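You operate a simulated robot arm through the tools that you are given. There is no shell and no other tool. Be economical: measure what you need, move in short steps, check, and stop when the job is done.

Carry out the task below with a simulated two-armed robot. There is one attempt and no reset: what you move stays moved.

Task
Stack the teal module labelled "25" from the back of the microphone bench top on top of the teal module marked "65". Take the battery marked twenty-six and put it on the sloping top of the lectern. Close the door of the wood-topped cupboard. The order is free.
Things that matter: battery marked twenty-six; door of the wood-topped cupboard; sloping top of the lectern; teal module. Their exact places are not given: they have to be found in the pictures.

The check looks at the end state, three seconds after you hand in, the way a careful person would. Anything else that was tipped, shoved, dropped, spilled or broken makes it a failure.

Robot
Two 7-joint arms with two-finger parallel grippers on one trunk, on a base that drives. Base frame: it is fixed to the floor where the robot stands at the start and does not move with it; the origin is under the middle of the robot, x ahead of it, y to its left, z up. Units: mm, rad, N and s.
The left shoulder is at the start at [70, 177, 920], the right one opposite. Places, roughly: battery marked twenty-six [5000, -1500, 750]; door of the wood-topped cupboard [-1200, -5500, 400]; sloping top of the lectern [6600, -1400, 1000]. Payload 3.43 kg a hand.
The tool frame of a hand sits at the grasp point between the pads (the TCP): z along the fingers, y along the line on which they close. The tips reach 30 mm beyond it. Largest opening 94 mm; finger width 28, thickness 10; the body of the gripper, 50 by 96 mm, starts 55 mm behind the TCP.
Orientation is that of the tool frame in the base frame, as a unit quaternion [x, y, z, w]. With the fingers straight down and closing along the base's y, the tool's x points along the base's -x, its y along +y and its z along -z.

Tools
- The arms move only by the tool play_rows. It takes "left_increments", "right_increments" or both (then of equal length, played together; a hand with none holds still); each is a list of rows, each a list of 7 numbers: the turn, a rotation vector about the base's x, y, z in rad, then the shift along the base's x, y, z in m, then the gripper command, from -1 (fully open) to 1 (shut), values between in proportion. In form: [[rx, ry, rz, dx, dy, dz, jaw], ...]. A call has 1 to 12 rows; each row shifts and turns the commanded pose from where the row before left it. A row lasts 0.2 s, in which the tool goes at most 50 mm and 0.15 rad; a call with a longer step from one row to the next is refused whole, and so is a gripper value outside its range. Where a pose cannot be reached the arm comes as near as it can. A force on the tool above 40 N (or 10 N above the force at the start of the call, whichever is more), or a blocked arm, ends the call early, and 0.2 s more pass. Each finger travels about 153 mm/s and halts on what it meets, pressing with about 35 N; the grip force reading is that of the motor and also rises with nothing between the fingers. The clock runs only during rows and for 0.2 s after the last one: add rows that do not move to give the fingers time. The reply holds the time, the measured pose of the TCP, the force on the tool along the base axes, the opening and the grip force, in the units named above and with some noise, with the torque about the TCP (base axes, N m) and any sound that the robot's microphone picked up.
- Cameras (640 x 400 px; columns grow to the right, rows downward): "scene" is now at [134, -34.7, 1258.2]; the picture's right is [-0.39, -0.92, -0.00], its down [-0.35, 0.15, -0.92] and it looks along [0.85, -0.36, -0.38] (base axes); focal length 256 px, centre (320, 200). "left" rides on the left gripper at [76, -14, -102] in its tool frame; the picture's right is [0.18, 0.98, 0.00], its down [-0.75, 0.14, -0.64] and it looks along [-0.63, 0.12, 0.77] (tool axes); focal length 243 px, centre (320, 200). "right" rides on the right gripper at [76, 14, -103] in its tool frame; the picture's right is [-0.18, 0.98, 0.00], its down [-0.75, -0.14, -0.64] and it looks along [-0.63, -0.12, 0.77] (tool axes); focal length 243 px, centre (320, 200).
- get_image(camera): a new picture of that camera. The clock stands still meanwhile.
- lift_body(by): slides the trunk up (or, below 0, down) by that many mm; the arms and the scene camera ride with it, the base frame stays. It gives what a move gives, with no picture.
- drive_base(legs): drives the robot by 1 to 6 legs, each [ahead, turn to the left] in mm and rad, along the robot's own axes; the way and the turn of a leg run together, so that a leg with both is an arc; at most 1500 mm and 3.142 rad a leg. The arms and the cameras ride along, it lands a little off, and it stops where it bumps. It gives what a move gives.
- pan_tilt(pan, tilt): turns the head with the scene camera to pan (to the left, within 1.501 rad either way) and tilt (down, from -0.506 to 1.204), counted from straight ahead of the robot. It gives what a move gives.
- measure_at(camera, pixels): for up to 12 pixels [column, row] of the newest picture of that camera ("zoom" is the newest enlarged one), the place [x, y, z] in the base frame of the surface seen there, good to about 2 mm. The clock stands still meanwhile.
- zoom(camera, box): a new picture of the part [left, top, right, bottom] of that camera's present view, enlarged. The clock stands still meanwhile.
- close_job(): hands the job in; it is judged then, once.

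Keep the steps short. Do not move on a guess: measure, check each grasp and each placing, and mend mistakes. In all there are 110 turns and 88 pictures (those below and enlarged ones count). Leave the grippers open and the arms clear of the work at the hand-in unless told otherwise, and finish with a single line.

The tools are called after "Request:" by a JSON object that holds its "name" and its "arguments". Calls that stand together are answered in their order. play_rows: Moves the arms, as the interface text tells. Its arguments: {"type":"object","properties":{"left_increments":{"type":"array","items":{"type":"array","items":{"type":"number"}}},"right_increments":{"type":"array","items":{"type":"array","items":{"type":"number"}}}},"required":[]} The other tools are called the same way: lift_body (by) slides the trunk up or down; drive_base (legs) drives the base; pan_tilt (pan, tilt) turns the head that bears the scene camera; get_image (camera) takes a picture; measure_at (camera, pixels) gives the place of the surface under pixels of a picture; zoom (camera, box) takes an enlarged picture of a part of a camera's view; close_job () hands the job in.

At the start:

```text
clock: 0.0
left_ee_pos: [474.1, 67.1, 1118.3]
left_tcp_rot: [0.001, 1.0, 0.0, 0.0]
left_wrist_force: [-0.8, 0.4, 0.5]
left_moment: [-0.02, -0.01, -0.01]
left_width: 93.8
left_gripper_force: 0.1
right_ee_pos: [400.8, -333.4, 1117.2]
right_tcp_rot: [-0.001, 1.0, 0.0, 0.001]
right_wrist_force: [0.4, -0.5, -0.2]
right_moment: [-0.02, -0.02, 0.02]
right_width: 93.7
right_gripper_force: 0.1
trunk travel left (down, up): [-500.0, 340.0]
robot x, y, heading: [-0.7, 1.0, 0.003]
head pan, tilt: [-0.398, 0.391]
```

scene: 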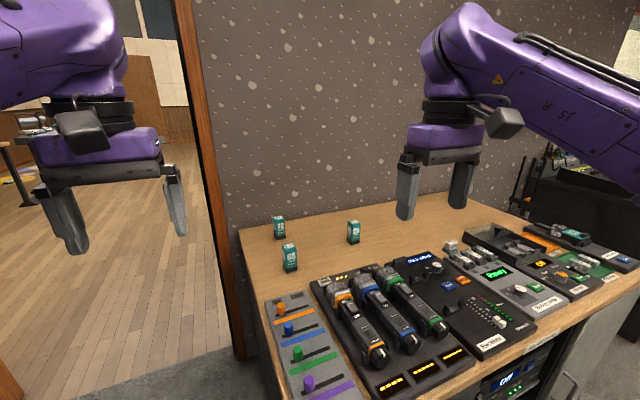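
right: 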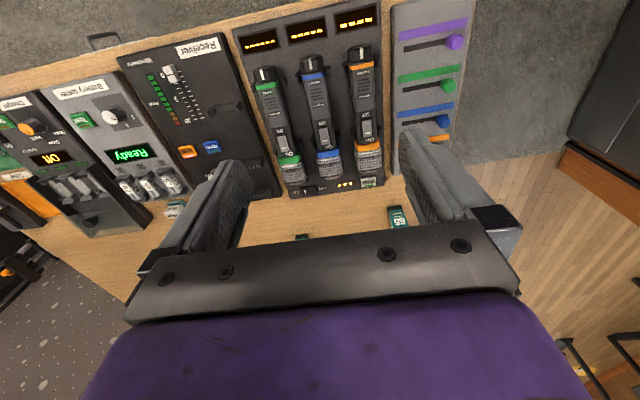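
left: 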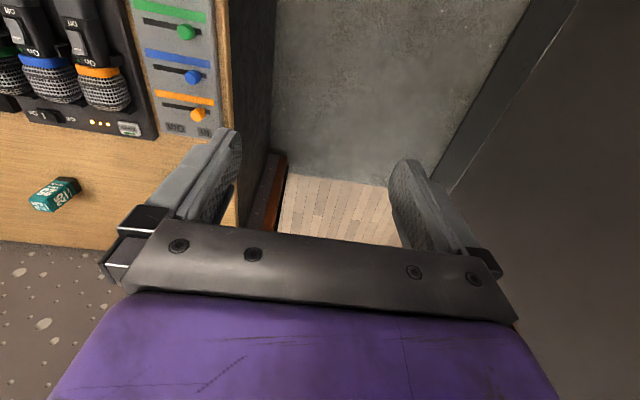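

I see three teal modules at the bench back. I zoom on them to read the labels.

Request:
{"name": "zoom", "arguments": {"camera": "scene", "box": [240, 190, 400, 290]}}

Request:
{"name": "measure_at", "arguments": {"camera": "scene", "pixels": [[289, 247], [353, 223], [279, 218], [255, 250], [300, 220], [330, 260]]}}

```text
4.00 times, centred on (320, 240) of scene
```

zoom: 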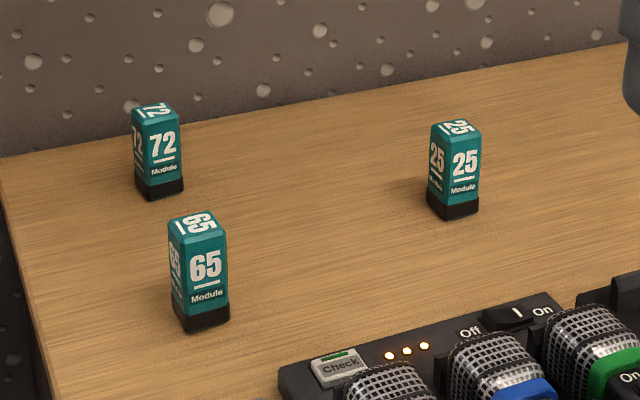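

```text
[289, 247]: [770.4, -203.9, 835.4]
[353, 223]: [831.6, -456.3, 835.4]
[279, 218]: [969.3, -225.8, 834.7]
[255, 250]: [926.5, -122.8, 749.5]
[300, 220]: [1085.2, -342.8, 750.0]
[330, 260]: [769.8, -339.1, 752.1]
```

I measure the top corners and base corners of modules 25 and 65 in the zoom.

Request:
{"name": "measure_at", "arguments": {"camera": "zoom", "pixels": [[432, 126], [476, 123], [443, 133], [480, 134], [430, 205], [446, 218], [479, 207], [170, 220], [183, 236], [225, 233], [210, 213], [197, 224]]}}

Request:
{"name": "measure_at", "arguments": {"camera": "zoom", "pixels": [[457, 127], [463, 160], [436, 165], [465, 190], [205, 265], [175, 265], [183, 328], [226, 316], [160, 113]]}}

```text
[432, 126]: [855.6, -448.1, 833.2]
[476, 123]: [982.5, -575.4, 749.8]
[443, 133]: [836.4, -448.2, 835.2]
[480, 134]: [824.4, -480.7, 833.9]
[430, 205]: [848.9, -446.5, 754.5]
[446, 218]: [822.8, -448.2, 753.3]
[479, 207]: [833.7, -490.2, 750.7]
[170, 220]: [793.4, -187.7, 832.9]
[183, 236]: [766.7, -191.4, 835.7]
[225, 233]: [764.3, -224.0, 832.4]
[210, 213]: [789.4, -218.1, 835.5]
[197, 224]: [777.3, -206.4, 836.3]
```

```text
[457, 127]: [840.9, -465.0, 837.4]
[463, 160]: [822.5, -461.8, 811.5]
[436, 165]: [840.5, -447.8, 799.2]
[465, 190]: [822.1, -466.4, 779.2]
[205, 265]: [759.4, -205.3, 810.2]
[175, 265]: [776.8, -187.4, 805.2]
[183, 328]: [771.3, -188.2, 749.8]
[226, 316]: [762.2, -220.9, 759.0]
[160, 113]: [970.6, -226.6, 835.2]
```

Module 25 is near (840,-465), 65 near (777,-206), tops ~836. I check where the bench front edge is and how far I can drive up.

Request:
{"name": "pan_tilt", "arguments": {"pan": -0.5, "tilt": 0.95}}

Request:
{"name": "get_image", "arguments": {"camera": "scene"}}

```text
clock: 1.0
left_ee_pos: [474.2, 66.7, 1118.3]
left_tcp_rot: [0.0, 1.0, 0.0, 0.0]
left_wrist_force: [-0.3, 0.9, -0.7]
left_moment: [-0.01, 0.04, 0.01]
left_width: 94.1
left_gripper_force: 0.0
right_ee_pos: [400.4, -333.8, 1116.3]
right_tcp_rot: [-0.001, 1.0, -0.001, 0.001]
right_wrist_force: [0.3, -0.9, -0.1]
right_moment: [-0.01, 0.06, -0.03]
right_width: 94.0
right_gripper_force: 0.1
trunk travel left (down, up): [-500.0, 340.0]
robot x, y, heading: [1.5, -1.8, 0.001]
head pan, tilt: [-0.499, 0.949]
```

```text
83 pictures are left
```

scene: 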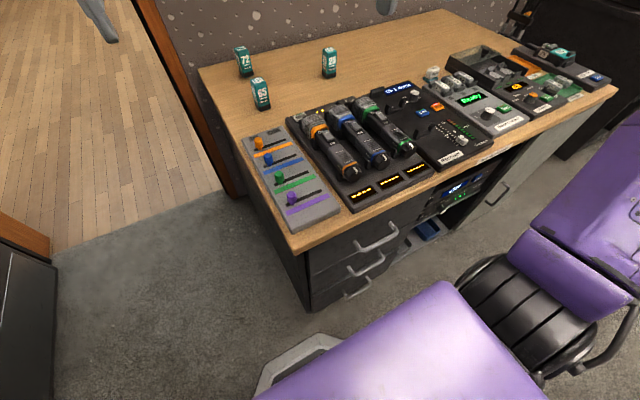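

Request:
{"name": "measure_at", "arguments": {"camera": "scene", "pixels": [[295, 252], [420, 192], [600, 100], [320, 345], [270, 375], [380, 240], [360, 290], [350, 150], [350, 175], [200, 72], [440, 12], [310, 300]]}}

Request:
{"name": "measure_at", "arguments": {"camera": "scene", "pixels": [[500, 205], [430, 230], [25, 215], [50, 265], [220, 180], [15, 255]]}}

```text
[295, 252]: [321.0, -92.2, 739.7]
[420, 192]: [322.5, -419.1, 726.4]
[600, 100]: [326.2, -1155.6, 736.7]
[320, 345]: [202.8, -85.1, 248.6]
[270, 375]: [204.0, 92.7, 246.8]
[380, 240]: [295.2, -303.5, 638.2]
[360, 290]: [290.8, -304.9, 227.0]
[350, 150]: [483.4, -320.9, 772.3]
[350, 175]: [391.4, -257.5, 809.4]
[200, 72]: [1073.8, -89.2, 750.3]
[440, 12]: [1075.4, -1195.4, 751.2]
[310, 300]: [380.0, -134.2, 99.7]
```

```text
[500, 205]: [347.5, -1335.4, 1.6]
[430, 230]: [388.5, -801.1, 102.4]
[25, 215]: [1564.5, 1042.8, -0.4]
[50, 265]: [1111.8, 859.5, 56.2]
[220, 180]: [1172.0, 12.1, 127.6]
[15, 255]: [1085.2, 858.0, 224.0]
```

The bench blocks getting closer, but a forward-tilted right hand should reach both modules from here. I move the right hand to a tilted pre-pose, high above the bench.

Request:
{"name": "play_rows", "arguments": {"right_increments": [[0, -0.1, 0, 0.028, -0.011, -0.01, -1], [0, -0.1, 0, 0.028, -0.011, -0.01, -1], [0, -0.1, 0, 0.028, -0.011, -0.01, -1], [0, -0.1, 0, 0.028, -0.011, -0.01, -1], [0, -0.1, 0, 0.028, -0.011, -0.01, -1], [0, -0.1, 0, 0.028, -0.011, -0.01, -1], [0, -0.1, 0, 0.028, -0.011, -0.01, -1], [0, -0.1, 0, 0.028, -0.011, -0.01, -1], [0, -0.1, 0, 0.028, -0.011, -0.01, -1], [0, 0, 0, 0.028, -0.011, -0.01, -1], [0, 0, 0, 0.028, -0.011, -0.01, -1], [0, 0, 0, 0.028, -0.011, -0.01, -1]]}}

Request:
{"name": "get_image", "arguments": {"camera": "right"}}

```text
clock: 3.6
left_ee_pos: [476.5, 68.0, 1117.5]
left_tcp_rot: [0.001, 1.0, 0.0, 0.0]
left_wrist_force: [0.4, -0.4, 0.2]
left_moment: [0.01, -0.02, -0.02]
left_width: 94.2
left_gripper_force: 0.0
right_ee_pos: [739.7, -467.0, 997.2]
right_tcp_rot: [-0.001, 0.9, 0.0, 0.435]
right_wrist_force: [0.4, 0.7, -1.0]
right_moment: [-0.01, 0.02, -0.01]
right_width: 94.0
right_gripper_force: 0.1
trunk travel left (down, up): [-500.0, 340.0]
robot x, y, heading: [1.9, -2.0, -0.001]
head pan, tilt: [-0.499, 0.949]
```

```text
82 pictures are left
```

right: 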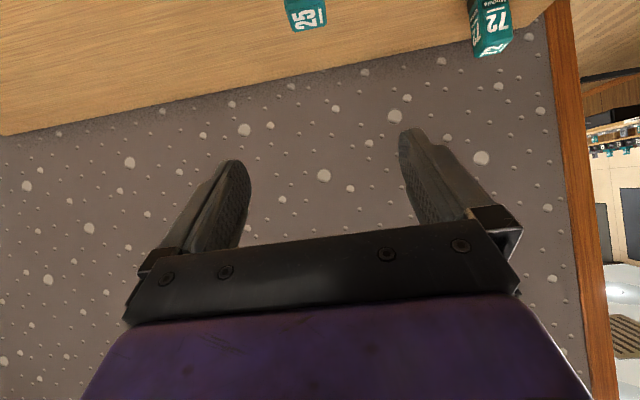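

Reached the tilted pose. I refine the position of module 25 with the wrist camera.

Request:
{"name": "measure_at", "arguments": {"camera": "right", "pixels": [[305, 20], [293, 30], [325, 26], [290, 15], [322, 8], [289, 5]]}}

Request:
{"name": "zoom", "arguments": {"camera": "scene", "box": [210, 20, 370, 120]}}

```text
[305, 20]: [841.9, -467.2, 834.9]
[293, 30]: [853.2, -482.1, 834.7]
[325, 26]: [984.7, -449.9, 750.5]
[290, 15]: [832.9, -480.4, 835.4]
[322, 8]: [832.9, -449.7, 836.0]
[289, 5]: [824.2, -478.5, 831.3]
```

```text
4.00 times, centred on (290, 70) of scene
```

zoom: 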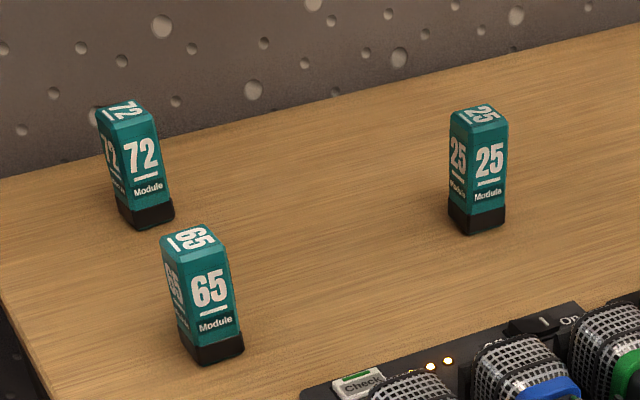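

Center of 25 ≈ (840,-465). I go down 105 mm, then in along the tool axis with the jaw open.

Request:
{"name": "play_rows", "arguments": {"right_increments": [[0, 0, 0, 0, 0.001, -0.035, -1], [0, 0, 0, 0, 0, -0.035, -1], [0, 0, 0, 0, 0, -0.035, -1], [0, 0, 0, 0.025, 0, -0.0205, -1], [0, 0, 0, 0.025, 0, -0.0205, -1], [0, 0, 0, 0.025, 0, -0.0205, -1], [0, 0, 0, 0.023, 0, -0.0205, -1], [0, 0, 0, 0, 0, 0, -1]]}}

Request:
{"name": "get_image", "arguments": {"camera": "scene"}}

```text
clock: 5.4
left_ee_pos: [473.9, 67.6, 1118.1]
left_tcp_rot: [-0.001, 1.0, 0.0, 0.001]
left_wrist_force: [-1.2, 0.9, -0.5]
left_moment: [0.0, -0.03, -0.02]
left_width: 93.9
left_gripper_force: 0.0
right_ee_pos: [807.3, -460.6, 807.8]
right_tcp_rot: [0.0, 0.9, 0.0, 0.435]
right_wrist_force: [-0.3, 0.2, -0.1]
right_moment: [0.02, -0.04, -0.01]
right_width: 94.1
right_gripper_force: 0.0
right hand out of reach, approached as far as the arm can: row 6, 7
trunk travel left (down, up): [-500.0, 340.0]
robot x, y, heading: [0.0, -1.3, -0.001]
head pan, tilt: [-0.499, 0.949]
```

```text
80 pictures are left
```

scene: 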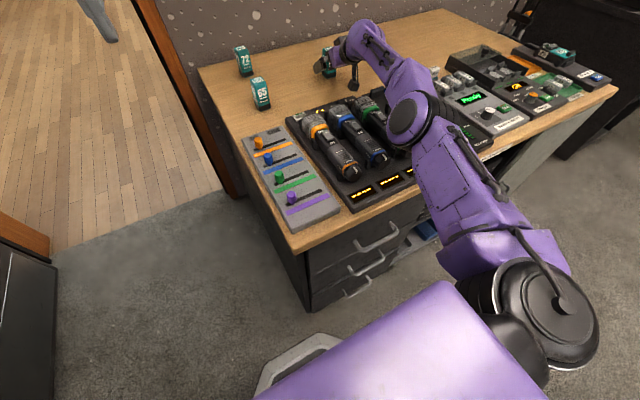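

The hand came 30 mm short in x. There is ~80 mm free ahead of the base, so I back the hand off slightly and drive 40 mm ahead.

Request:
{"name": "play_rows", "arguments": {"right_increments": [[0, 0, 0, -0.02, -0.004, 0.0, -1], [0, 0, 0, 0, 0, 0, -1]]}}

Request:
{"name": "drive_base", "arguments": {"legs": [[40, 0]]}}

```text
clock: 6.0
left_ee_pos: [475.9, 68.7, 1117.1]
left_tcp_rot: [-0.001, 1.0, 0.0, -0.001]
left_wrist_force: [0.3, 0.6, -0.5]
left_moment: [0.0, 0.01, 0.03]
left_width: 94.2
left_gripper_force: 0.0
right_ee_pos: [788.3, -463.5, 806.6]
right_tcp_rot: [-0.001, 0.9, 0.0, 0.435]
right_wrist_force: [0.3, -0.1, 0.2]
right_moment: [0.0, -0.04, 0.03]
right_width: 93.7
right_gripper_force: 0.0
trunk travel left (down, up): [-500.0, 340.0]
robot x, y, heading: [-0.4, 1.7, 0.002]
head pan, tilt: [-0.499, 0.949]
```

```text
clock: 6.8
left_ee_pos: [514.7, 69.0, 1119.7]
left_tcp_rot: [0.0, 1.0, 0.001, 0.0]
left_wrist_force: [0.3, -0.1, -0.4]
left_moment: [-0.02, 0.04, -0.05]
left_width: 94.1
left_gripper_force: 0.0
right_ee_pos: [826.5, -465.3, 808.4]
right_tcp_rot: [-0.001, 0.9, 0.0, 0.435]
right_wrist_force: [0.1, -0.2, 0.6]
right_moment: [-0.03, -0.03, 0.0]
right_width: 94.4
right_gripper_force: 0.2
trunk travel left (down, up): [-500.0, 340.0]
robot x, y, heading: [41.2, -1.4, -0.002]
head pan, tilt: [-0.499, 0.949]
```

Now 12 mm in to the module centre, then close with waiting rows.

Request:
{"name": "play_rows", "arguments": {"right_increments": [[0, 0, 0, 0.01, 0, 0, -1], [0, 0, 0, 0, 0, 0, -0.3], [0, 0, 0, 0, 0, 0, 0.1], [0, 0, 0, 0, 0, 0, 0.4], [0, 0, 0, 0, 0, 0, 1], [0, 0, 0, 0, 0, 0, 1]]}}

Request:
{"name": "get_image", "arguments": {"camera": "right"}}

```text
clock: 8.2
left_ee_pos: [514.5, 67.0, 1118.4]
left_tcp_rot: [0.001, 1.0, 0.0, 0.0]
left_wrist_force: [0.1, 0.3, 0.0]
left_moment: [0.01, -0.01, 0.02]
left_width: 93.6
left_gripper_force: 0.1
right_ee_pos: [838.6, -465.4, 808.0]
right_tcp_rot: [0.0, 0.9, 0.0, 0.435]
right_wrist_force: [-0.4, 0.5, -0.7]
right_moment: [-0.01, 0.0, -0.01]
right_width: 39.6
right_gripper_force: 34.8
trunk travel left (down, up): [-500.0, 340.0]
robot x, y, heading: [36.6, -0.6, 0.002]
head pan, tilt: [-0.499, 0.949]
```

```text
79 pictures are left
```

right: 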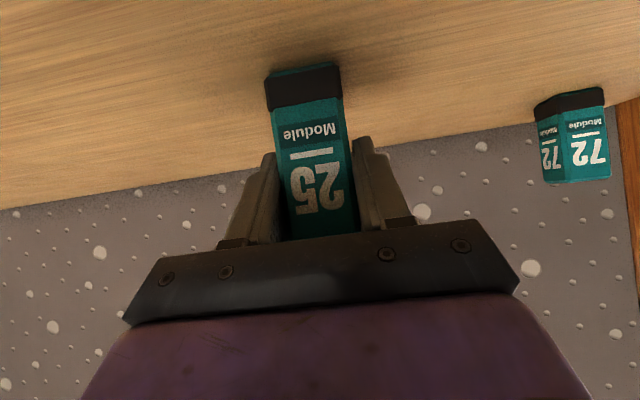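

Gripped firmly. I lift 115 mm straight up, then move over 65 (delta −63, +259).

Request:
{"name": "play_rows", "arguments": {"right_increments": [[0, 0, 0, 0, 0, 0.02, 1], [0, 0, 0, 0, 0, 0.03, 1], [0, 0, 0, 0, 0, 0.03, 1], [0, 0, 0, -0.01, 0, 0.035, 1], [0, 0, 0, -0.009, 0.04, 0, 1], [0, 0, 0, -0.009, 0.04, 0, 1], [0, 0, 0, -0.009, 0.04, 0, 1], [0, 0, 0, -0.009, 0.04, 0, 1], [0, 0, 0, -0.008, 0.04, 0, 1], [0, 0, 0, -0.0085, 0.04, 0, 1], [0, 0, 0, 0, 0.019, 0, 1], [0, 0, 0, 0, 0, 0, 1]]}}

Request:
{"name": "zoom", "arguments": {"camera": "scene", "box": [190, 20, 350, 120]}}

Request:
{"name": "get_image", "arguments": {"camera": "right"}}

```text
clock: 10.8
left_ee_pos: [514.6, 66.6, 1119.0]
left_tcp_rot: [0.0, 1.0, 0.0, 0.0]
left_wrist_force: [-0.5, -1.1, -0.1]
left_moment: [-0.01, 0.01, -0.02]
left_width: 94.1
left_gripper_force: 0.0
right_ee_pos: [772.8, -206.9, 921.9]
right_tcp_rot: [0.0, 0.901, -0.001, 0.435]
right_wrist_force: [0.1, 0.8, -1.4]
right_moment: [0.02, 0.0, 0.04]
right_width: 39.6
right_gripper_force: 34.9
trunk travel left (down, up): [-500.0, 340.0]
robot x, y, heading: [40.5, 0.4, 0.002]
head pan, tilt: [-0.499, 0.949]
```

```text
4.00 times, centred on (270, 70) of scene
```

zoom: 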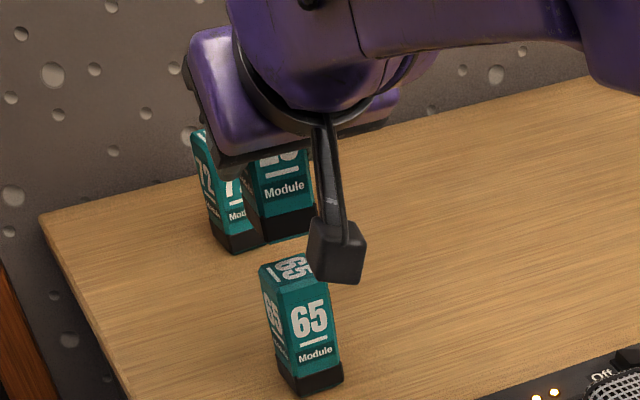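

```text
77 pictures are left
```

right: 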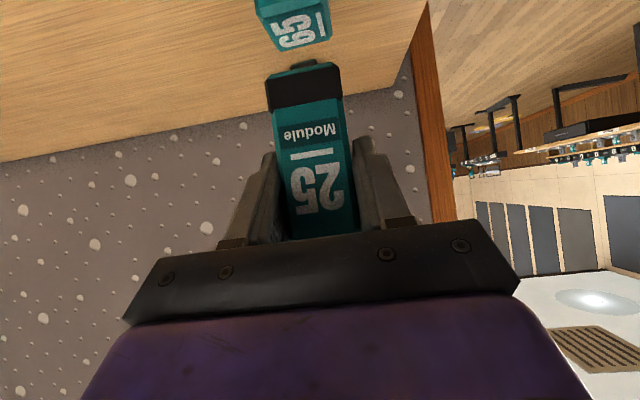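

I measure both modules' faces to align.

Request:
{"name": "measure_at", "arguments": {"camera": "zoom", "pixels": [[275, 200], [300, 195], [285, 228], [268, 238], [308, 228], [290, 315], [325, 310], [268, 300], [276, 330], [335, 365], [250, 215]]}}

Request:
{"name": "measure_at", "arguments": {"camera": "right", "pixels": [[305, 88], [270, 92], [338, 88], [300, 140], [300, 105], [295, 38], [318, 30], [275, 40], [326, 18], [262, 20], [300, 15], [305, 67]]}}

```text
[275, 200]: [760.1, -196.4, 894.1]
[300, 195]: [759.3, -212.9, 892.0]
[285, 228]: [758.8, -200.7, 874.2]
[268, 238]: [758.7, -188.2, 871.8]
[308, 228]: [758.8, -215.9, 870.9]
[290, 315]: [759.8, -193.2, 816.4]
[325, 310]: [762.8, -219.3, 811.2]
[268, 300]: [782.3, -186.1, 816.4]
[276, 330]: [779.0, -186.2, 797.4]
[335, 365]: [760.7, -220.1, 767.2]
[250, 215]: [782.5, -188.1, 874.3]
```

```text
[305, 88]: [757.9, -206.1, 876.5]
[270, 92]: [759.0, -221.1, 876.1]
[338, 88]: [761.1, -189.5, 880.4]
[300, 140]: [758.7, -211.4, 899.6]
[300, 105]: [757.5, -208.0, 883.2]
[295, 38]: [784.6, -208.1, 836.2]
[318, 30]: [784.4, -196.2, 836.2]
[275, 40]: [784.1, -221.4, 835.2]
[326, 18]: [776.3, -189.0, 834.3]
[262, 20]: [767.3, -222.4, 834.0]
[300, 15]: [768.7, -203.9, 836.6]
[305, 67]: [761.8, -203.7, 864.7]
```

Offset is only about (+1.5, +1.5). I correct and lower 27 mm slowly.

Request:
{"name": "play_rows", "arguments": {"right_increments": [[0, 0, 0, 0.0015, 0.0015, -0.008, 1], [0, 0, 0, 0, 0, -0.008, 1], [0, 0, 0, 0, 0, -0.006, 1], [0, 0, 0, 0, 0, -0.003, 1], [0, 0, 0, 0, 0, -0.001, 1], [0, 0, 0, 0, 0, 0, 1]]}}

Request:
{"name": "zoom", "arguments": {"camera": "scene", "box": [210, 40, 330, 115]}}

Request:
{"name": "zoom", "arguments": {"camera": "right", "box": [200, 0, 440, 150]}}

```text
clock: 12.2
left_ee_pos: [514.7, 68.5, 1117.8]
left_tcp_rot: [0.0, 1.0, 0.001, 0.0]
left_wrist_force: [0.5, 0.3, 0.2]
left_moment: [0.01, 0.01, 0.01]
left_width: 94.0
left_gripper_force: 0.1
right_ee_pos: [775.4, -205.0, 897.9]
right_tcp_rot: [-0.001, 0.901, 0.0, 0.435]
right_wrist_force: [1.0, -0.6, -1.4]
right_moment: [-0.03, -0.01, -0.01]
right_width: 39.6
right_gripper_force: 35.0
trunk travel left (down, up): [-500.0, 340.0]
robot x, y, heading: [42.8, 1.7, 0.001]
head pan, tilt: [-0.499, 0.949]
```

```text
5.33 times, centred on (270, 78) of scene
```

zoom: 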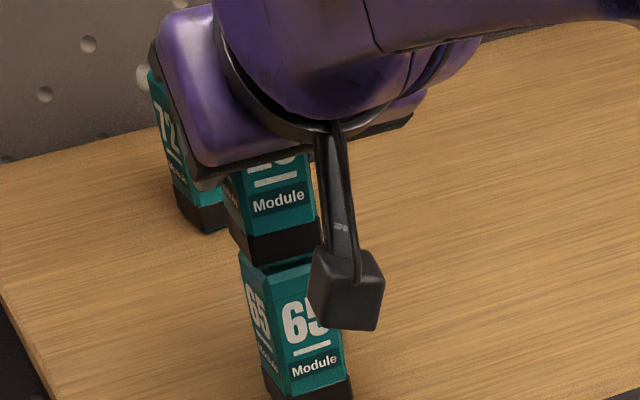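

```text
2.67 times, centred on (320, 75) of right
```

zoom: 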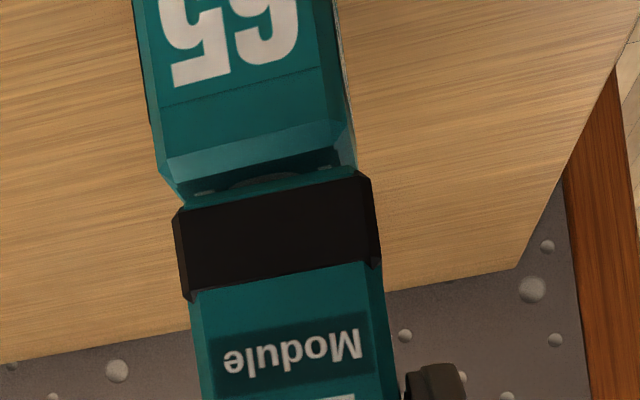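

I compare edges again before release.

Request:
{"name": "measure_at", "arguments": {"camera": "zoom", "pixels": [[185, 240], [368, 220], [280, 240], [180, 215], [240, 320], [166, 150], [340, 120], [345, 150], [250, 110], [230, 120], [376, 260], [195, 290]]}}

Request:
{"name": "get_image", "arguments": {"camera": "scene"}}

Request:
{"name": "measure_at", "arguments": {"camera": "scene", "pixels": [[261, 79], [266, 78], [263, 86], [265, 91], [264, 100], [258, 100]]}}

```text
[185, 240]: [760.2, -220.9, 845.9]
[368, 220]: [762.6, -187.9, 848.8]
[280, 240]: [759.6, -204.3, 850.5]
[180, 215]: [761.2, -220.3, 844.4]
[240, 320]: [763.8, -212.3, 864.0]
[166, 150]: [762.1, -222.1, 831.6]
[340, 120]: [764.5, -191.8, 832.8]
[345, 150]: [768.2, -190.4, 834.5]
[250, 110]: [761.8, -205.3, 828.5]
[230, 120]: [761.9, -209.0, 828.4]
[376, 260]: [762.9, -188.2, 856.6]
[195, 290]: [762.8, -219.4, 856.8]
```

```text
74 pictures are left
```

scene: 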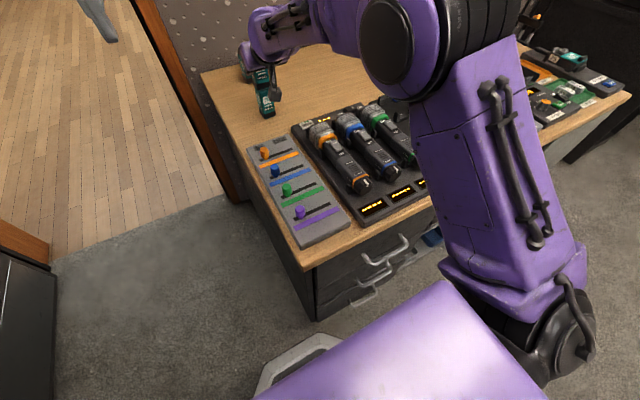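

```text
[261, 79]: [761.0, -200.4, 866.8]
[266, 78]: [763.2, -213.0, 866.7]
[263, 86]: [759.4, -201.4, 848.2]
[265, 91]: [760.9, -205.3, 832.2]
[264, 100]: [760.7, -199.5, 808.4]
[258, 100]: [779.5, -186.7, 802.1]
```

Well aligned; about 3 mm gap left. Lower in 1 mm steps watching force.

Request:
{"name": "play_rows", "arguments": {"right_increments": [[0, 0, 0, 0, 0, -0.001, 1], [0, 0, 0, 0, 0, -0.001, 1], [0, 0, 0, 0, 0, -0.001, 1], [0, 0, 0, 0, 0, 0, 1]]}}

```text
clock: 13.2
left_ee_pos: [514.4, 68.1, 1117.6]
left_tcp_rot: [0.0, 1.0, 0.0, 0.0]
left_wrist_force: [-0.1, -0.3, 0.8]
left_moment: [0.01, 0.01, -0.05]
left_width: 94.0
left_gripper_force: 0.2
right_ee_pos: [777.4, -205.1, 893.8]
right_tcp_rot: [0.0, 0.901, -0.001, 0.435]
right_wrist_force: [0.6, -0.2, -0.1]
right_moment: [0.01, 0.02, 0.01]
right_width: 39.8
right_gripper_force: 35.2
trunk travel left (down, up): [-500.0, 340.0]
robot x, y, heading: [42.1, -0.2, -0.0]
head pan, tilt: [-0.499, 0.949]
```

Request:
{"name": "play_rows", "arguments": {"right_increments": [[0, 0, 0, 0, 0, -0.001, 1], [0, 0, 0, 0, 0, 0, 1]]}}

Request:
{"name": "zoom", "arguments": {"camera": "right", "box": [200, 0, 440, 150]}}

```text
clock: 13.8
left_ee_pos: [514.8, 67.4, 1117.9]
left_tcp_rot: [0.0, 1.0, 0.001, 0.0]
left_wrist_force: [0.1, 0.5, 0.4]
left_moment: [0.01, 0.01, 0.0]
left_width: 94.0
left_gripper_force: 0.1
right_ee_pos: [776.5, -204.5, 893.6]
right_tcp_rot: [0.0, 0.9, 0.0, 0.435]
right_wrist_force: [1.1, -0.2, -1.0]
right_moment: [0.0, 0.03, 0.0]
right_width: 39.8
right_gripper_force: 34.6
trunk travel left (down, up): [-500.0, 340.0]
robot x, y, heading: [41.3, 2.8, -0.001]
head pan, tilt: [-0.499, 0.949]
```

```text
2.67 times, centred on (320, 75) of right
```

zoom: 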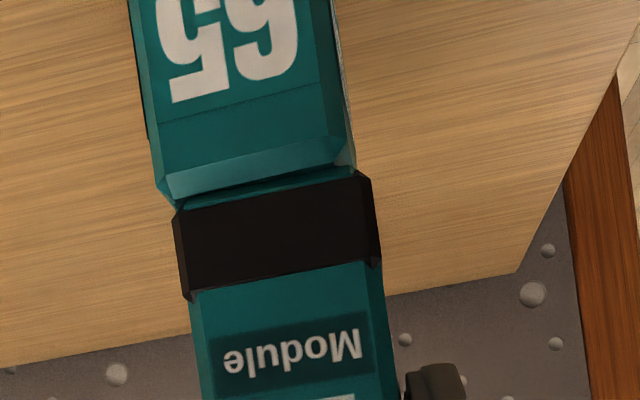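

Still a thin gap or flush. I continue in 0.7 mm steps.

Request:
{"name": "play_rows", "arguments": {"right_increments": [[0, 0, 0, 0, 0, -0.0007, 1], [0, 0, 0, 0, 0, -0.0007, 1], [0, 0, 0, 0, 0, 0, 1]]}}

Request:
{"name": "zoom", "arguments": {"camera": "right", "box": [200, 0, 440, 150]}}

```text
clock: 14.7
left_ee_pos: [514.4, 68.0, 1118.6]
left_tcp_rot: [0.0, 1.0, -0.001, 0.0]
left_wrist_force: [0.1, 0.6, -0.6]
left_moment: [-0.02, -0.02, 0.0]
left_width: 93.9
left_gripper_force: 0.0
right_ee_pos: [776.5, -203.3, 892.9]
right_tcp_rot: [0.001, 0.9, -0.001, 0.437]
right_wrist_force: [2.8, -0.3, 4.7]
right_moment: [0.0, -0.17, 0.0]
right_width: 39.9
right_gripper_force: 35.1
trunk travel left (down, up): [-500.0, 340.0]
robot x, y, heading: [39.4, 2.2, -0.004]
head pan, tilt: [-0.499, 0.949]
```

```text
2.67 times, centred on (320, 75) of right
```

zoom: 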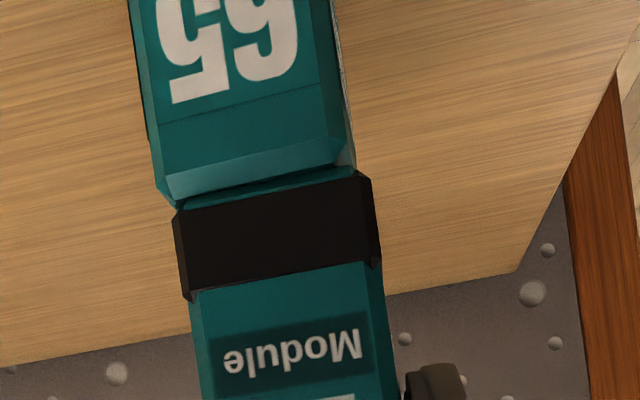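

Contact (force +4.7 N). I open slowly, then back out along the tool axis and up.

Request:
{"name": "play_rows", "arguments": {"right_increments": [[0, 0, 0, 0, 0, 0, 0.1], [0, 0, 0, 0, 0, 0, -0.3], [0, 0, 0, 0, 0, 0, -1], [0, 0, 0, 0, 0, 0, -1], [0, 0, 0, 0, 0, 0, -1]]}}

Request:
{"name": "play_rows", "arguments": {"right_increments": [[0, 0, 0, -0.016, 0, 0.013, -1], [0, 0, 0, -0.024, 0, 0.02, -1], [0, 0, 0, -0.032, 0, 0.026, -1], [0, 0, 0, -0.032, 0, 0.026, -1], [0, 0, 0, -0.032, 0, 0.026, -1], [0, 0, 0, -0.03, 0, 0.03, -1], [0, 0, 0, -0.03, -0.01, 0.03, -1], [0, 0, 0, -0.03, -0.01, 0.03, -1]]}}

Request:
{"name": "zoom", "arguments": {"camera": "scene", "box": [190, 10, 350, 110]}}

```text
clock: 15.8
left_ee_pos: [515.3, 67.2, 1118.0]
left_tcp_rot: [0.0, 1.0, -0.001, 0.0]
left_wrist_force: [0.3, 1.0, 0.4]
left_moment: [0.01, 0.0, 0.02]
left_width: 94.0
left_gripper_force: 0.0
right_ee_pos: [776.5, -203.8, 891.8]
right_tcp_rot: [0.0, 0.9, 0.0, 0.435]
right_wrist_force: [0.8, 1.2, -0.9]
right_moment: [0.01, -0.02, 0.02]
right_width: 93.9
right_gripper_force: 0.1
trunk travel left (down, up): [-500.0, 340.0]
robot x, y, heading: [40.7, -0.5, 0.002]
head pan, tilt: [-0.499, 0.949]
```

```text
clock: 17.6
left_ee_pos: [512.9, 67.7, 1118.5]
left_tcp_rot: [0.001, 1.0, 0.0, 0.0]
left_wrist_force: [-0.5, 0.8, -0.4]
left_moment: [-0.01, 0.04, -0.01]
left_width: 93.9
left_gripper_force: 0.1
right_ee_pos: [663.4, -204.4, 984.1]
right_tcp_rot: [0.0, 0.901, 0.0, 0.435]
right_wrist_force: [-0.7, 0.0, -0.2]
right_moment: [-0.01, 0.02, -0.01]
right_width: 93.9
right_gripper_force: 0.0
right hand out of reach, approached as far as the arm can: row 5, 6, 7, 8
trunk travel left (down, up): [-500.0, 340.0]
robot x, y, heading: [40.2, 0.4, -0.002]
head pan, tilt: [-0.499, 0.949]
```

```text
4.00 times, centred on (270, 60) of scene
```

zoom: 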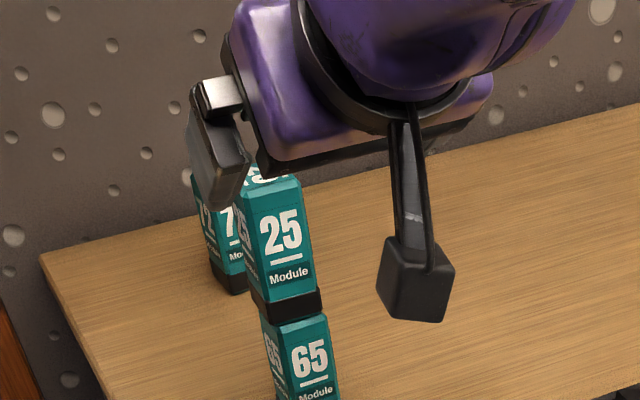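

The stack stands. The hand is clear in x; I raise it and turn it back down toward its travel pose.

Request:
{"name": "play_rows", "arguments": {"right_increments": [[0, 0, 0, 0, -0.01, 0.04, -1], [0, 0.1, 0, 0, -0.01, 0.03, -1], [0, 0.1, 0, -0.02, -0.01, 0.03, -1], [0, 0.1, 0, -0.03, -0.01, 0.02, -1], [0, 0.1, 0, -0.03, -0.01, 0.01, -1], [0, 0.1, 0, -0.03, -0.01, 0, -1], [0, 0.1, 0, -0.03, -0.01, 0, -1], [0, 0.1, 0, -0.03, -0.01, 0, -1], [0, 0.1, 0, -0.03, -0.01, 0, -1], [0, 0.1, 0, -0.03, -0.01, 0, -1]]}}

Request:
{"name": "pan_tilt", "arguments": {"pan": 0.5, "tilt": 0.35}}

Request:
{"name": "get_image", "arguments": {"camera": "scene"}}

Request:
{"name": "pan_tilt", "arguments": {"pan": 1.5, "tilt": 0.35}}

Request:
{"name": "get_image", "arguments": {"camera": "scene"}}

Request:
{"name": "pan_tilt", "arguments": {"pan": -1.5, "tilt": 0.35}}

Request:
{"name": "get_image", "arguments": {"camera": "scene"}}

```text
clock: 19.9
left_ee_pos: [513.3, 67.0, 1118.7]
left_tcp_rot: [0.001, 1.0, -0.001, 0.0]
left_wrist_force: [-0.1, 0.0, 0.2]
left_moment: [0.01, 0.01, 0.02]
left_width: 94.1
left_gripper_force: 0.1
right_ee_pos: [432.9, -304.5, 1114.3]
right_tcp_rot: [-0.001, 1.0, 0.001, 0.0]
right_wrist_force: [0.2, 1.1, 0.4]
right_moment: [0.0, -0.03, 0.0]
right_width: 94.0
right_gripper_force: 0.0
trunk travel left (down, up): [-500.0, 340.0]
robot x, y, heading: [40.5, -1.9, -0.002]
head pan, tilt: [-0.499, 0.949]
```

```text
clock: 21.1
left_ee_pos: [513.9, 68.2, 1118.2]
left_tcp_rot: [0.0, 1.0, 0.001, 0.0]
left_wrist_force: [-0.8, 0.0, 0.4]
left_moment: [0.0, 0.03, 0.0]
left_width: 94.0
left_gripper_force: 0.1
right_ee_pos: [433.7, -303.9, 1113.8]
right_tcp_rot: [0.0, 1.0, 0.0, 0.0]
right_wrist_force: [-0.2, 0.6, -0.4]
right_moment: [-0.02, 0.02, 0.02]
right_width: 93.9
right_gripper_force: 0.0
trunk travel left (down, up): [-500.0, 340.0]
robot x, y, heading: [40.7, 2.1, 0.002]
head pan, tilt: [0.499, 0.351]
```

```text
70 pictures are left
```

scene: 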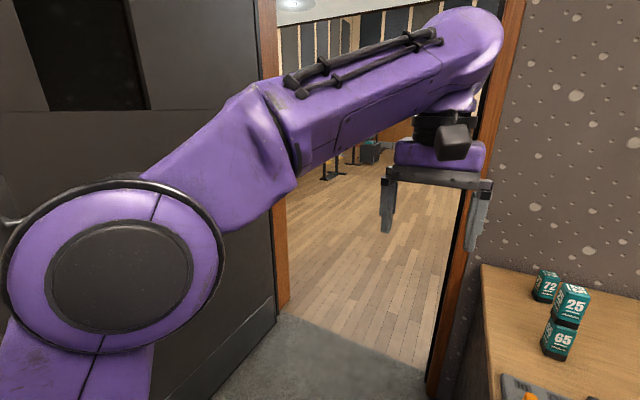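

```text
clock: 22.4
left_ee_pos: [514.7, 67.3, 1119.2]
left_tcp_rot: [0.0, 1.0, 0.0, 0.0]
left_wrist_force: [-0.3, -0.6, 0.0]
left_moment: [-0.01, 0.02, -0.06]
left_width: 94.1
left_gripper_force: 0.1
right_ee_pos: [434.1, -305.8, 1114.3]
right_tcp_rot: [0.0, 1.0, 0.0, 0.001]
right_wrist_force: [-0.1, -0.3, 0.6]
right_moment: [0.01, -0.03, 0.02]
right_width: 94.2
right_gripper_force: 0.1
trunk travel left (down, up): [-500.0, 340.0]
robot x, y, heading: [38.2, -2.0, 0.002]
head pan, tilt: [1.499, 0.351]
```

```text
69 pictures are left
```

scene: 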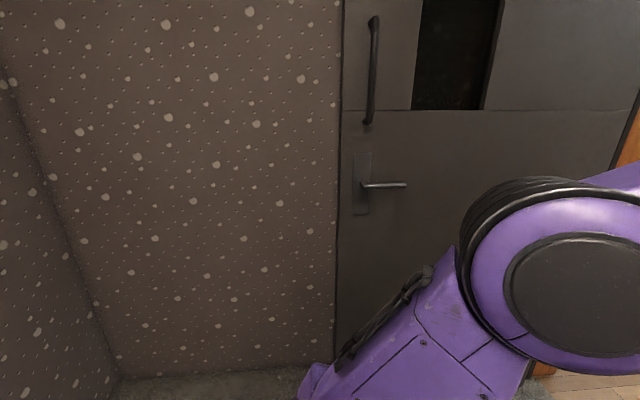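

```text
clock: 25.0
left_ee_pos: [513.1, 66.9, 1119.6]
left_tcp_rot: [0.0, 1.0, 0.0, 0.0]
left_wrist_force: [0.1, -0.1, -1.3]
left_moment: [0.0, -0.01, -0.01]
left_width: 93.8
left_gripper_force: 0.0
right_ee_pos: [433.9, -306.0, 1113.5]
right_tcp_rot: [0.0, 1.0, 0.0, 0.001]
right_wrist_force: [0.4, 1.0, -0.2]
right_moment: [0.0, 0.0, -0.03]
right_width: 94.0
right_gripper_force: 0.0
trunk travel left (down, up): [-500.0, 340.0]
robot x, y, heading: [39.6, 0.2, -0.005]
head pan, tilt: [-1.499, 0.351]
```

```text
68 pictures are left
```

scene: 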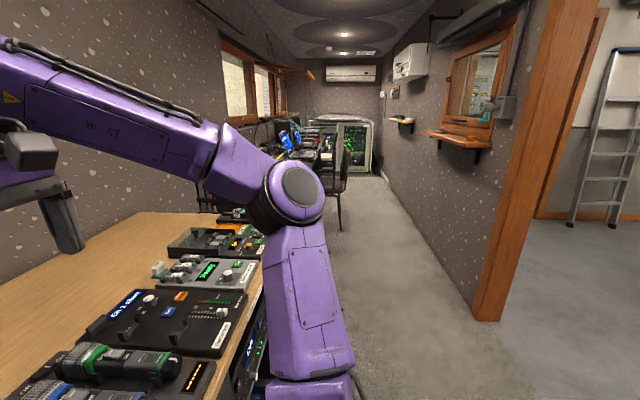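

Stack done. I measure the surroundings for route planning: corridor to the right, opening with ladder, and end of the corridor.

Request:
{"name": "measure_at", "arguments": {"camera": "scene", "pixels": [[355, 145], [345, 175], [380, 178], [340, 225], [400, 250], [480, 315], [460, 130], [580, 210], [400, 122], [350, 75], [560, 120], [310, 125]]}}

Request:
{"name": "pan_tilt", "arguments": {"pan": 0.15, "tilt": 0.3}}

Request:
{"name": "get_image", "arguments": {"camera": "scene"}}

Request:
{"name": "measure_at", "arguments": {"camera": "scene", "pixels": [[100, 300], [110, 330], [270, 300], [250, 200], [60, 200], [200, 130], [180, 250], [300, 150], [350, 200], [150, 200]]}}

```text
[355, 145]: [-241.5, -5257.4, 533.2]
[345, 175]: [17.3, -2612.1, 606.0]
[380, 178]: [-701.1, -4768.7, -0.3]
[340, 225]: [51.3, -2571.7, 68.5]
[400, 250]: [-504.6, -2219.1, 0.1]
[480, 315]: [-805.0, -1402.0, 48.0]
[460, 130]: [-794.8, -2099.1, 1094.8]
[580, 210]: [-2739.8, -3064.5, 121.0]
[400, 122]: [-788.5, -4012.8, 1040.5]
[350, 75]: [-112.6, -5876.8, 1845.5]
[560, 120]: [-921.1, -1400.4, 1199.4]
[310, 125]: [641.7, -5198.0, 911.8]
```

```text
clock: 26.7
left_ee_pos: [513.6, 67.7, 1118.3]
left_tcp_rot: [0.0, 1.0, 0.0, -0.001]
left_wrist_force: [0.4, 1.5, -0.2]
left_moment: [0.0, 0.0, -0.02]
left_width: 93.9
left_gripper_force: 0.0
right_ee_pos: [433.2, -303.6, 1112.7]
right_tcp_rot: [0.0, 1.0, 0.0, 0.001]
right_wrist_force: [0.5, 0.3, -0.6]
right_moment: [0.0, -0.03, 0.01]
right_width: 94.0
right_gripper_force: 0.0
trunk travel left (down, up): [-500.0, 340.0]
robot x, y, heading: [40.5, 2.2, -0.003]
head pan, tilt: [0.15, 0.3]
```

```text
67 pictures are left
```

scene: 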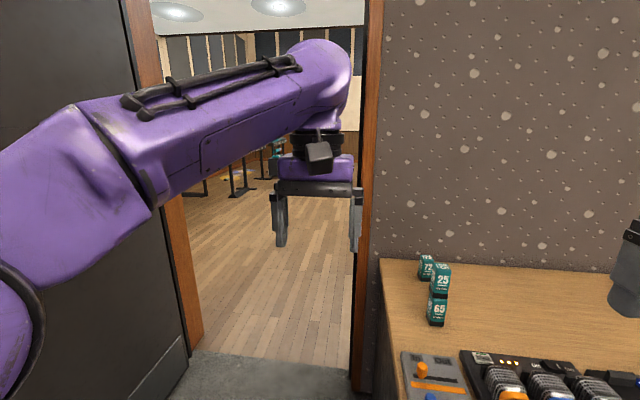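

```text
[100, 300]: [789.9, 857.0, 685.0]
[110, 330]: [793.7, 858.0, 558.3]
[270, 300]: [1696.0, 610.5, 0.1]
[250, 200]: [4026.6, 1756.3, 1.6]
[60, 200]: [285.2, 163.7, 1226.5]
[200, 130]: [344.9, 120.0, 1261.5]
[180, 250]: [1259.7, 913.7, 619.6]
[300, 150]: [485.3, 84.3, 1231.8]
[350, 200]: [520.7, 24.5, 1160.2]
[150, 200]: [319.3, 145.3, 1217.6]
```

Doorway to the hall is about y 15–880 at x≈1100–1260. To line up on its middle, I turn right 1.0 rad (arms stay high above the bench) and check behind me.

Request:
{"name": "drive_base", "arguments": {"legs": [[0, -1.0]]}}

Request:
{"name": "pan_tilt", "arguments": {"pan": -1.5, "tilt": 0.5}}

Request:
{"name": "get_image", "arguments": {"camera": "scene"}}

Request:
{"name": "measure_at", "arguments": {"camera": "scene", "pixels": [[320, 380], [320, 200], [450, 300], [550, 300], [600, 200], [150, 200], [250, 150], [200, 100], [50, 150], [300, 60]]}}

```text
clock: 29.6
left_ee_pos: [352.4, -363.3, 1118.4]
left_tcp_rot: [0.48, 0.877, 0.0, 0.0]
left_wrist_force: [0.5, 0.2, -0.5]
left_moment: [-0.03, 0.0, 0.02]
left_width: 94.0
left_gripper_force: 0.1
right_ee_pos: [-4.8, -496.7, 1113.6]
right_tcp_rot: [0.479, 0.878, 0.0, 0.001]
right_wrist_force: [0.0, 0.1, -0.2]
right_moment: [-0.04, -0.01, -0.04]
right_width: 93.7
right_gripper_force: 0.1
trunk travel left (down, up): [-500.0, 340.0]
robot x, y, heading: [39.2, 1.9, -0.999]
head pan, tilt: [0.15, 0.3]
```

```text
clock: 31.3
left_ee_pos: [351.6, -363.7, 1118.3]
left_tcp_rot: [0.479, 0.878, 0.001, 0.0]
left_wrist_force: [0.5, 0.2, 0.5]
left_moment: [0.02, 0.01, -0.01]
left_width: 93.9
left_gripper_force: 0.1
right_ee_pos: [-5.6, -497.5, 1114.6]
right_tcp_rot: [0.479, 0.878, -0.001, 0.0]
right_wrist_force: [-1.4, -0.5, 0.6]
right_moment: [0.0, -0.03, 0.01]
right_width: 94.0
right_gripper_force: 0.0
trunk travel left (down, up): [-500.0, 340.0]
robot x, y, heading: [38.8, 1.2, -1.002]
head pan, tilt: [-1.499, 0.499]
```

```text
66 pictures are left
```

scene: 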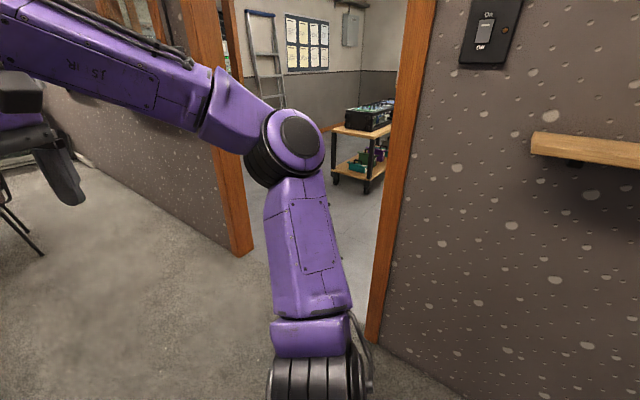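

```text
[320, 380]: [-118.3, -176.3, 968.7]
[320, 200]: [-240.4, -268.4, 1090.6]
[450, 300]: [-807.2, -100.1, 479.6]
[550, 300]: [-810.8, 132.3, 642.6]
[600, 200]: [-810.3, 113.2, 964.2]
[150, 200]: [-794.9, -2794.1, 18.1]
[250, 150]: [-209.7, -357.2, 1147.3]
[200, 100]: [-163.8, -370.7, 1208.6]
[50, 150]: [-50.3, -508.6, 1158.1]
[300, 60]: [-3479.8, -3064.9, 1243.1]
```

The right elbow sticks out ~380 mm to the side – too wide for the doorway. I stretch both hands forward and inward (high over the bench) to tuck the elbows.

Request:
{"name": "play_rows", "arguments": {"left_increments": [[0, 0, 0, 0.015, -0.0117, 0, -1], [0, 0, 0, 0.015, -0.0117, 0, -1], [0, 0, 0, 0.015, -0.0117, 0, -1], [0, 0, 0, 0.015, -0.0117, 0, -1], [0, 0, 0, 0.015, -0.0117, 0, -1], [0, 0, 0, 0.015, -0.0117, 0, -1], [0, 0, 0, 0.015, -0.0117, 0, -1], [0, 0, 0, 0.015, -0.0117, 0, -1], [0, 0, 0, 0.015, -0.0117, 0, -1], [0, 0, 0, 0.015, -0.0117, 0, -1]], "right_increments": [[0, 0, 0, 0.0286, -0.0121, 0, -1], [0, 0, 0, 0.0286, -0.0121, 0, -1], [0, 0, 0, 0.0286, -0.0121, 0, -1], [0, 0, 0, 0.0286, -0.0121, 0, -1], [0, 0, 0, 0.0286, -0.0121, 0, -1], [0, 0, 0, 0.0286, -0.0121, 0, -1], [0, 0, 0, 0.0286, -0.0121, 0, -1], [0, 0, 0, 0.0286, -0.0121, 0, -1], [0, 0, 0, 0.0286, -0.0121, 0, -1], [0, 0, 0, 0.0286, -0.0121, 0, -1]]}}

Request:
{"name": "pan_tilt", "arguments": {"pan": -0.9, "tilt": 1.0}}

Request:
{"name": "get_image", "arguments": {"camera": "scene"}}

```text
clock: 33.5
left_ee_pos: [458.6, -407.5, 1091.6]
left_tcp_rot: [0.48, 0.877, -0.002, 0.0]
left_wrist_force: [0.8, 0.3, 0.2]
left_moment: [-0.01, 0.05, 0.01]
left_width: 94.0
left_gripper_force: 0.1
left hand out of reach, approached as far as the arm can: row 4, 5, 6, 7, 8, 9, 10
right_ee_pos: [190.3, -576.6, 1106.3]
right_tcp_rot: [0.48, 0.877, -0.002, 0.001]
right_wrist_force: [1.2, 0.8, -0.6]
right_moment: [0.03, 0.01, 0.03]
right_width: 93.9
right_gripper_force: 0.1
right hand out of reach, approached as far as the arm can: row 7, 8, 9, 10
trunk travel left (down, up): [-500.0, 340.0]
robot x, y, heading: [36.2, 0.1, -1.004]
head pan, tilt: [-1.499, 0.499]
```

```text
clock: 34.5
left_ee_pos: [457.5, -408.7, 1091.7]
left_tcp_rot: [0.481, 0.877, -0.001, 0.001]
left_wrist_force: [-0.1, -0.1, -0.1]
left_moment: [0.02, -0.01, -0.01]
left_width: 93.9
left_gripper_force: 0.0
right_ee_pos: [188.5, -576.7, 1106.2]
right_tcp_rot: [0.48, 0.877, -0.001, 0.001]
right_wrist_force: [0.5, -0.7, 0.3]
right_moment: [0.0, -0.05, -0.01]
right_width: 94.1
right_gripper_force: 0.0
trunk travel left (down, up): [-500.0, 340.0]
robot x, y, heading: [39.2, -2.6, -0.999]
head pan, tilt: [-0.901, 1.0]
```

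```text
65 pictures are left
```

scene: 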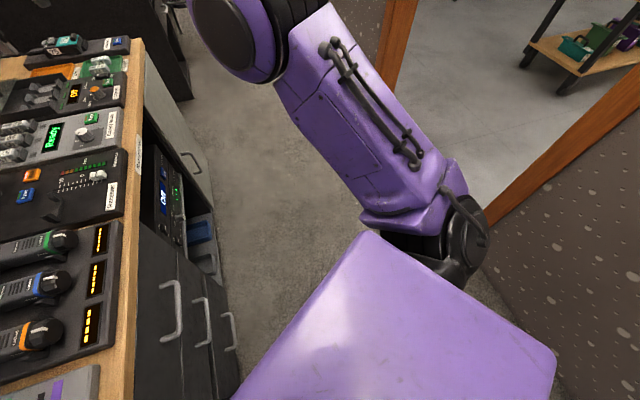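

I measure how wide the arm and shoulder are now.

Request:
{"name": "measure_at", "arguments": {"camera": "scene", "pixels": [[485, 230], [460, 190], [420, 150], [370, 70], [300, 20], [260, 40], [550, 370], [360, 235], [340, 130]]}}

Request:
{"name": "pan_tilt", "arguments": {"pan": 0.9, "tilt": 1.0}}

Request:
{"name": "get_image", "arguments": {"camera": "scene"}}

Request:
{"name": "measure_at", "arguments": {"camera": "scene", "pixels": [[155, 230], [180, 190], [220, 150], [270, 70], [340, 20], [380, 40], [240, 120]]}}

```text
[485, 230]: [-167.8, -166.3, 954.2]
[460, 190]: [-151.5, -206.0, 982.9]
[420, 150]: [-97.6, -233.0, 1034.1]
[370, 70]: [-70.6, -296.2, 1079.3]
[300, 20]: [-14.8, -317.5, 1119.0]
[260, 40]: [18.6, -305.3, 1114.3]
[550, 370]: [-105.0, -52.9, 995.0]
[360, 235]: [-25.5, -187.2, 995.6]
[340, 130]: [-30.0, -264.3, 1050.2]
```

```text
clock: 36.3
left_ee_pos: [456.5, -406.1, 1091.8]
left_tcp_rot: [0.48, 0.877, 0.0, 0.001]
left_wrist_force: [0.0, 0.3, 0.1]
left_moment: [0.02, 0.0, -0.03]
left_width: 94.2
left_gripper_force: 0.1
right_ee_pos: [188.2, -575.5, 1106.9]
right_tcp_rot: [0.479, 0.878, 0.0, 0.001]
right_wrist_force: [0.0, -0.1, 0.2]
right_moment: [0.0, -0.02, 0.01]
right_width: 94.0
right_gripper_force: 0.1
trunk travel left (down, up): [-500.0, 340.0]
robot x, y, heading: [40.2, -0.8, -0.999]
head pan, tilt: [0.901, 1.0]
```

```text
64 pictures are left
```

scene: 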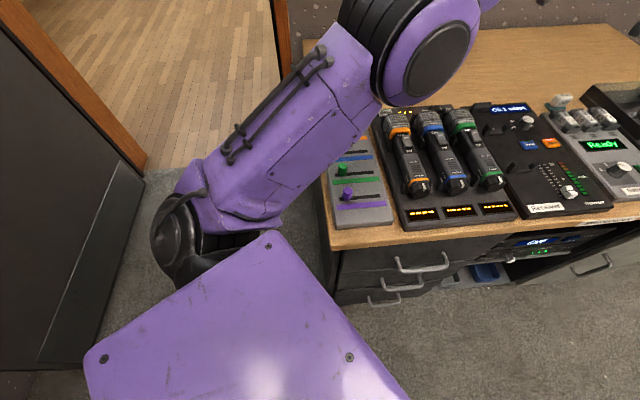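

```text
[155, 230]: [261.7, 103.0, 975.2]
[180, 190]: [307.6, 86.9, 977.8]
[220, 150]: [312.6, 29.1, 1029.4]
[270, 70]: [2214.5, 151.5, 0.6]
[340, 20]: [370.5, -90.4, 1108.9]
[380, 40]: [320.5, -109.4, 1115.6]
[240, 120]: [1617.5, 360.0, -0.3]
```

Now the width is about ±290 mm – fine. I turn right 0.3, reverse 450 mm, then turn back left 1.3 to face the doorway.

Request:
{"name": "drive_base", "arguments": {"legs": [[0, -0.3], [-455, 0], [0, 1.3]]}}

Request:
{"name": "pan_tilt", "arguments": {"pan": 0.0, "tilt": 0.35}}

Request:
{"name": "get_image", "arguments": {"camera": "scene"}}

```text
clock: 43.3
left_ee_pos: [486.8, 571.6, 1093.1]
left_tcp_rot: [0.007, 1.0, -0.001, 0.001]
left_wrist_force: [0.2, -0.5, -0.1]
left_moment: [0.03, 0.0, -0.02]
left_width: 94.0
left_gripper_force: 0.1
right_ee_pos: [479.1, 253.3, 1105.7]
right_tcp_rot: [0.005, 1.0, 0.0, 0.001]
right_wrist_force: [0.1, 1.2, -0.3]
right_moment: [0.01, 0.02, 0.0]
right_width: 93.9
right_gripper_force: 0.1
trunk travel left (down, up): [-500.0, 340.0]
robot x, y, heading: [-80.9, 443.6, -0.012]
head pan, tilt: [0.901, 1.0]
```

```text
clock: 44.5
left_ee_pos: [486.6, 572.1, 1092.2]
left_tcp_rot: [0.006, 1.0, -0.001, 0.001]
left_wrist_force: [0.5, -0.5, -0.6]
left_moment: [0.01, -0.02, 0.02]
left_width: 94.0
left_gripper_force: 0.0
right_ee_pos: [480.8, 253.4, 1106.4]
right_tcp_rot: [0.005, 1.0, 0.0, 0.002]
right_wrist_force: [-0.3, 0.4, 0.5]
right_moment: [-0.03, 0.0, 0.0]
right_width: 93.9
right_gripper_force: 0.1
trunk travel left (down, up): [-500.0, 340.0]
robot x, y, heading: [-86.3, 444.7, -0.009]
head pan, tilt: [0.0, 0.351]
```

```text
63 pictures are left
```

scene: 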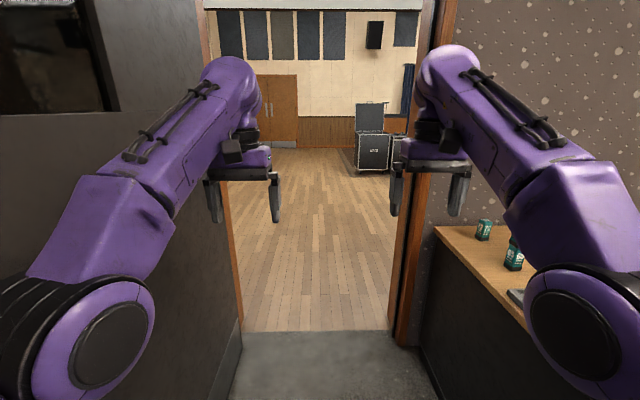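

The doorway is centred. I measure its inner edges.

Request:
{"name": "measure_at", "arguments": {"camera": "scene", "pixels": [[235, 290], [397, 290], [395, 240], [236, 240], [320, 280], [372, 155], [205, 350], [430, 350]]}}

```text
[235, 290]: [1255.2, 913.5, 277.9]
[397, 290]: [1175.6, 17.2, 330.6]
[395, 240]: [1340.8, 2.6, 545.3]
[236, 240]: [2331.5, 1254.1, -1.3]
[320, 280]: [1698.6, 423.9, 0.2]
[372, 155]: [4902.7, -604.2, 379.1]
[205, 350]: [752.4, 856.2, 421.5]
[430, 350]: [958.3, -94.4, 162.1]
```

Opening y 10–857; I'm at 444. I drive through to about x=1900 and look into the hall.

Request:
{"name": "drive_base", "arguments": {"legs": [[1300, 0.01], [700, 0]]}}

Request:
{"name": "pan_tilt", "arguments": {"pan": -0.5, "tilt": 0.2}}

Request:
{"name": "get_image", "arguments": {"camera": "scene"}}

```text
clock: 54.5
left_ee_pos: [2492.3, 565.9, 1092.9]
left_tcp_rot: [0.004, 1.0, 0.0, 0.001]
left_wrist_force: [0.2, 0.7, 0.1]
left_moment: [-0.02, -0.01, 0.0]
left_width: 93.9
left_gripper_force: 0.0
right_ee_pos: [2487.2, 249.0, 1107.2]
right_tcp_rot: [0.003, 1.0, 0.0, 0.003]
right_wrist_force: [0.2, -0.7, -0.1]
right_moment: [0.0, 0.03, -0.02]
right_width: 94.2
right_gripper_force: 0.1
trunk travel left (down, up): [-500.0, 340.0]
robot x, y, heading: [1924.2, 439.7, -0.003]
head pan, tilt: [0.0, 0.351]
```

```text
clock: 55.4
left_ee_pos: [2492.1, 566.4, 1091.9]
left_tcp_rot: [0.004, 1.0, 0.0, 0.001]
left_wrist_force: [-0.5, -0.4, 0.2]
left_moment: [-0.02, -0.02, 0.01]
left_width: 94.2
left_gripper_force: 0.0
right_ee_pos: [2487.4, 248.2, 1106.2]
right_tcp_rot: [0.003, 1.0, 0.0, 0.002]
right_wrist_force: [0.0, 0.2, 0.1]
right_moment: [-0.04, -0.01, 0.02]
right_width: 94.0
right_gripper_force: 0.1
trunk travel left (down, up): [-500.0, 340.0]
robot x, y, heading: [1924.1, 438.0, -0.007]
head pan, tilt: [-0.499, 0.201]
```

```text
62 pictures are left
```

scene: 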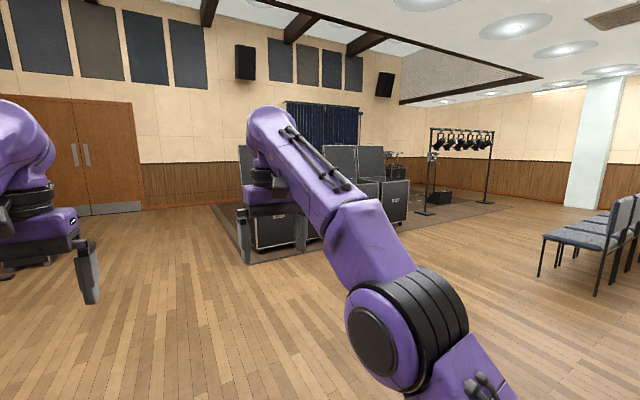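

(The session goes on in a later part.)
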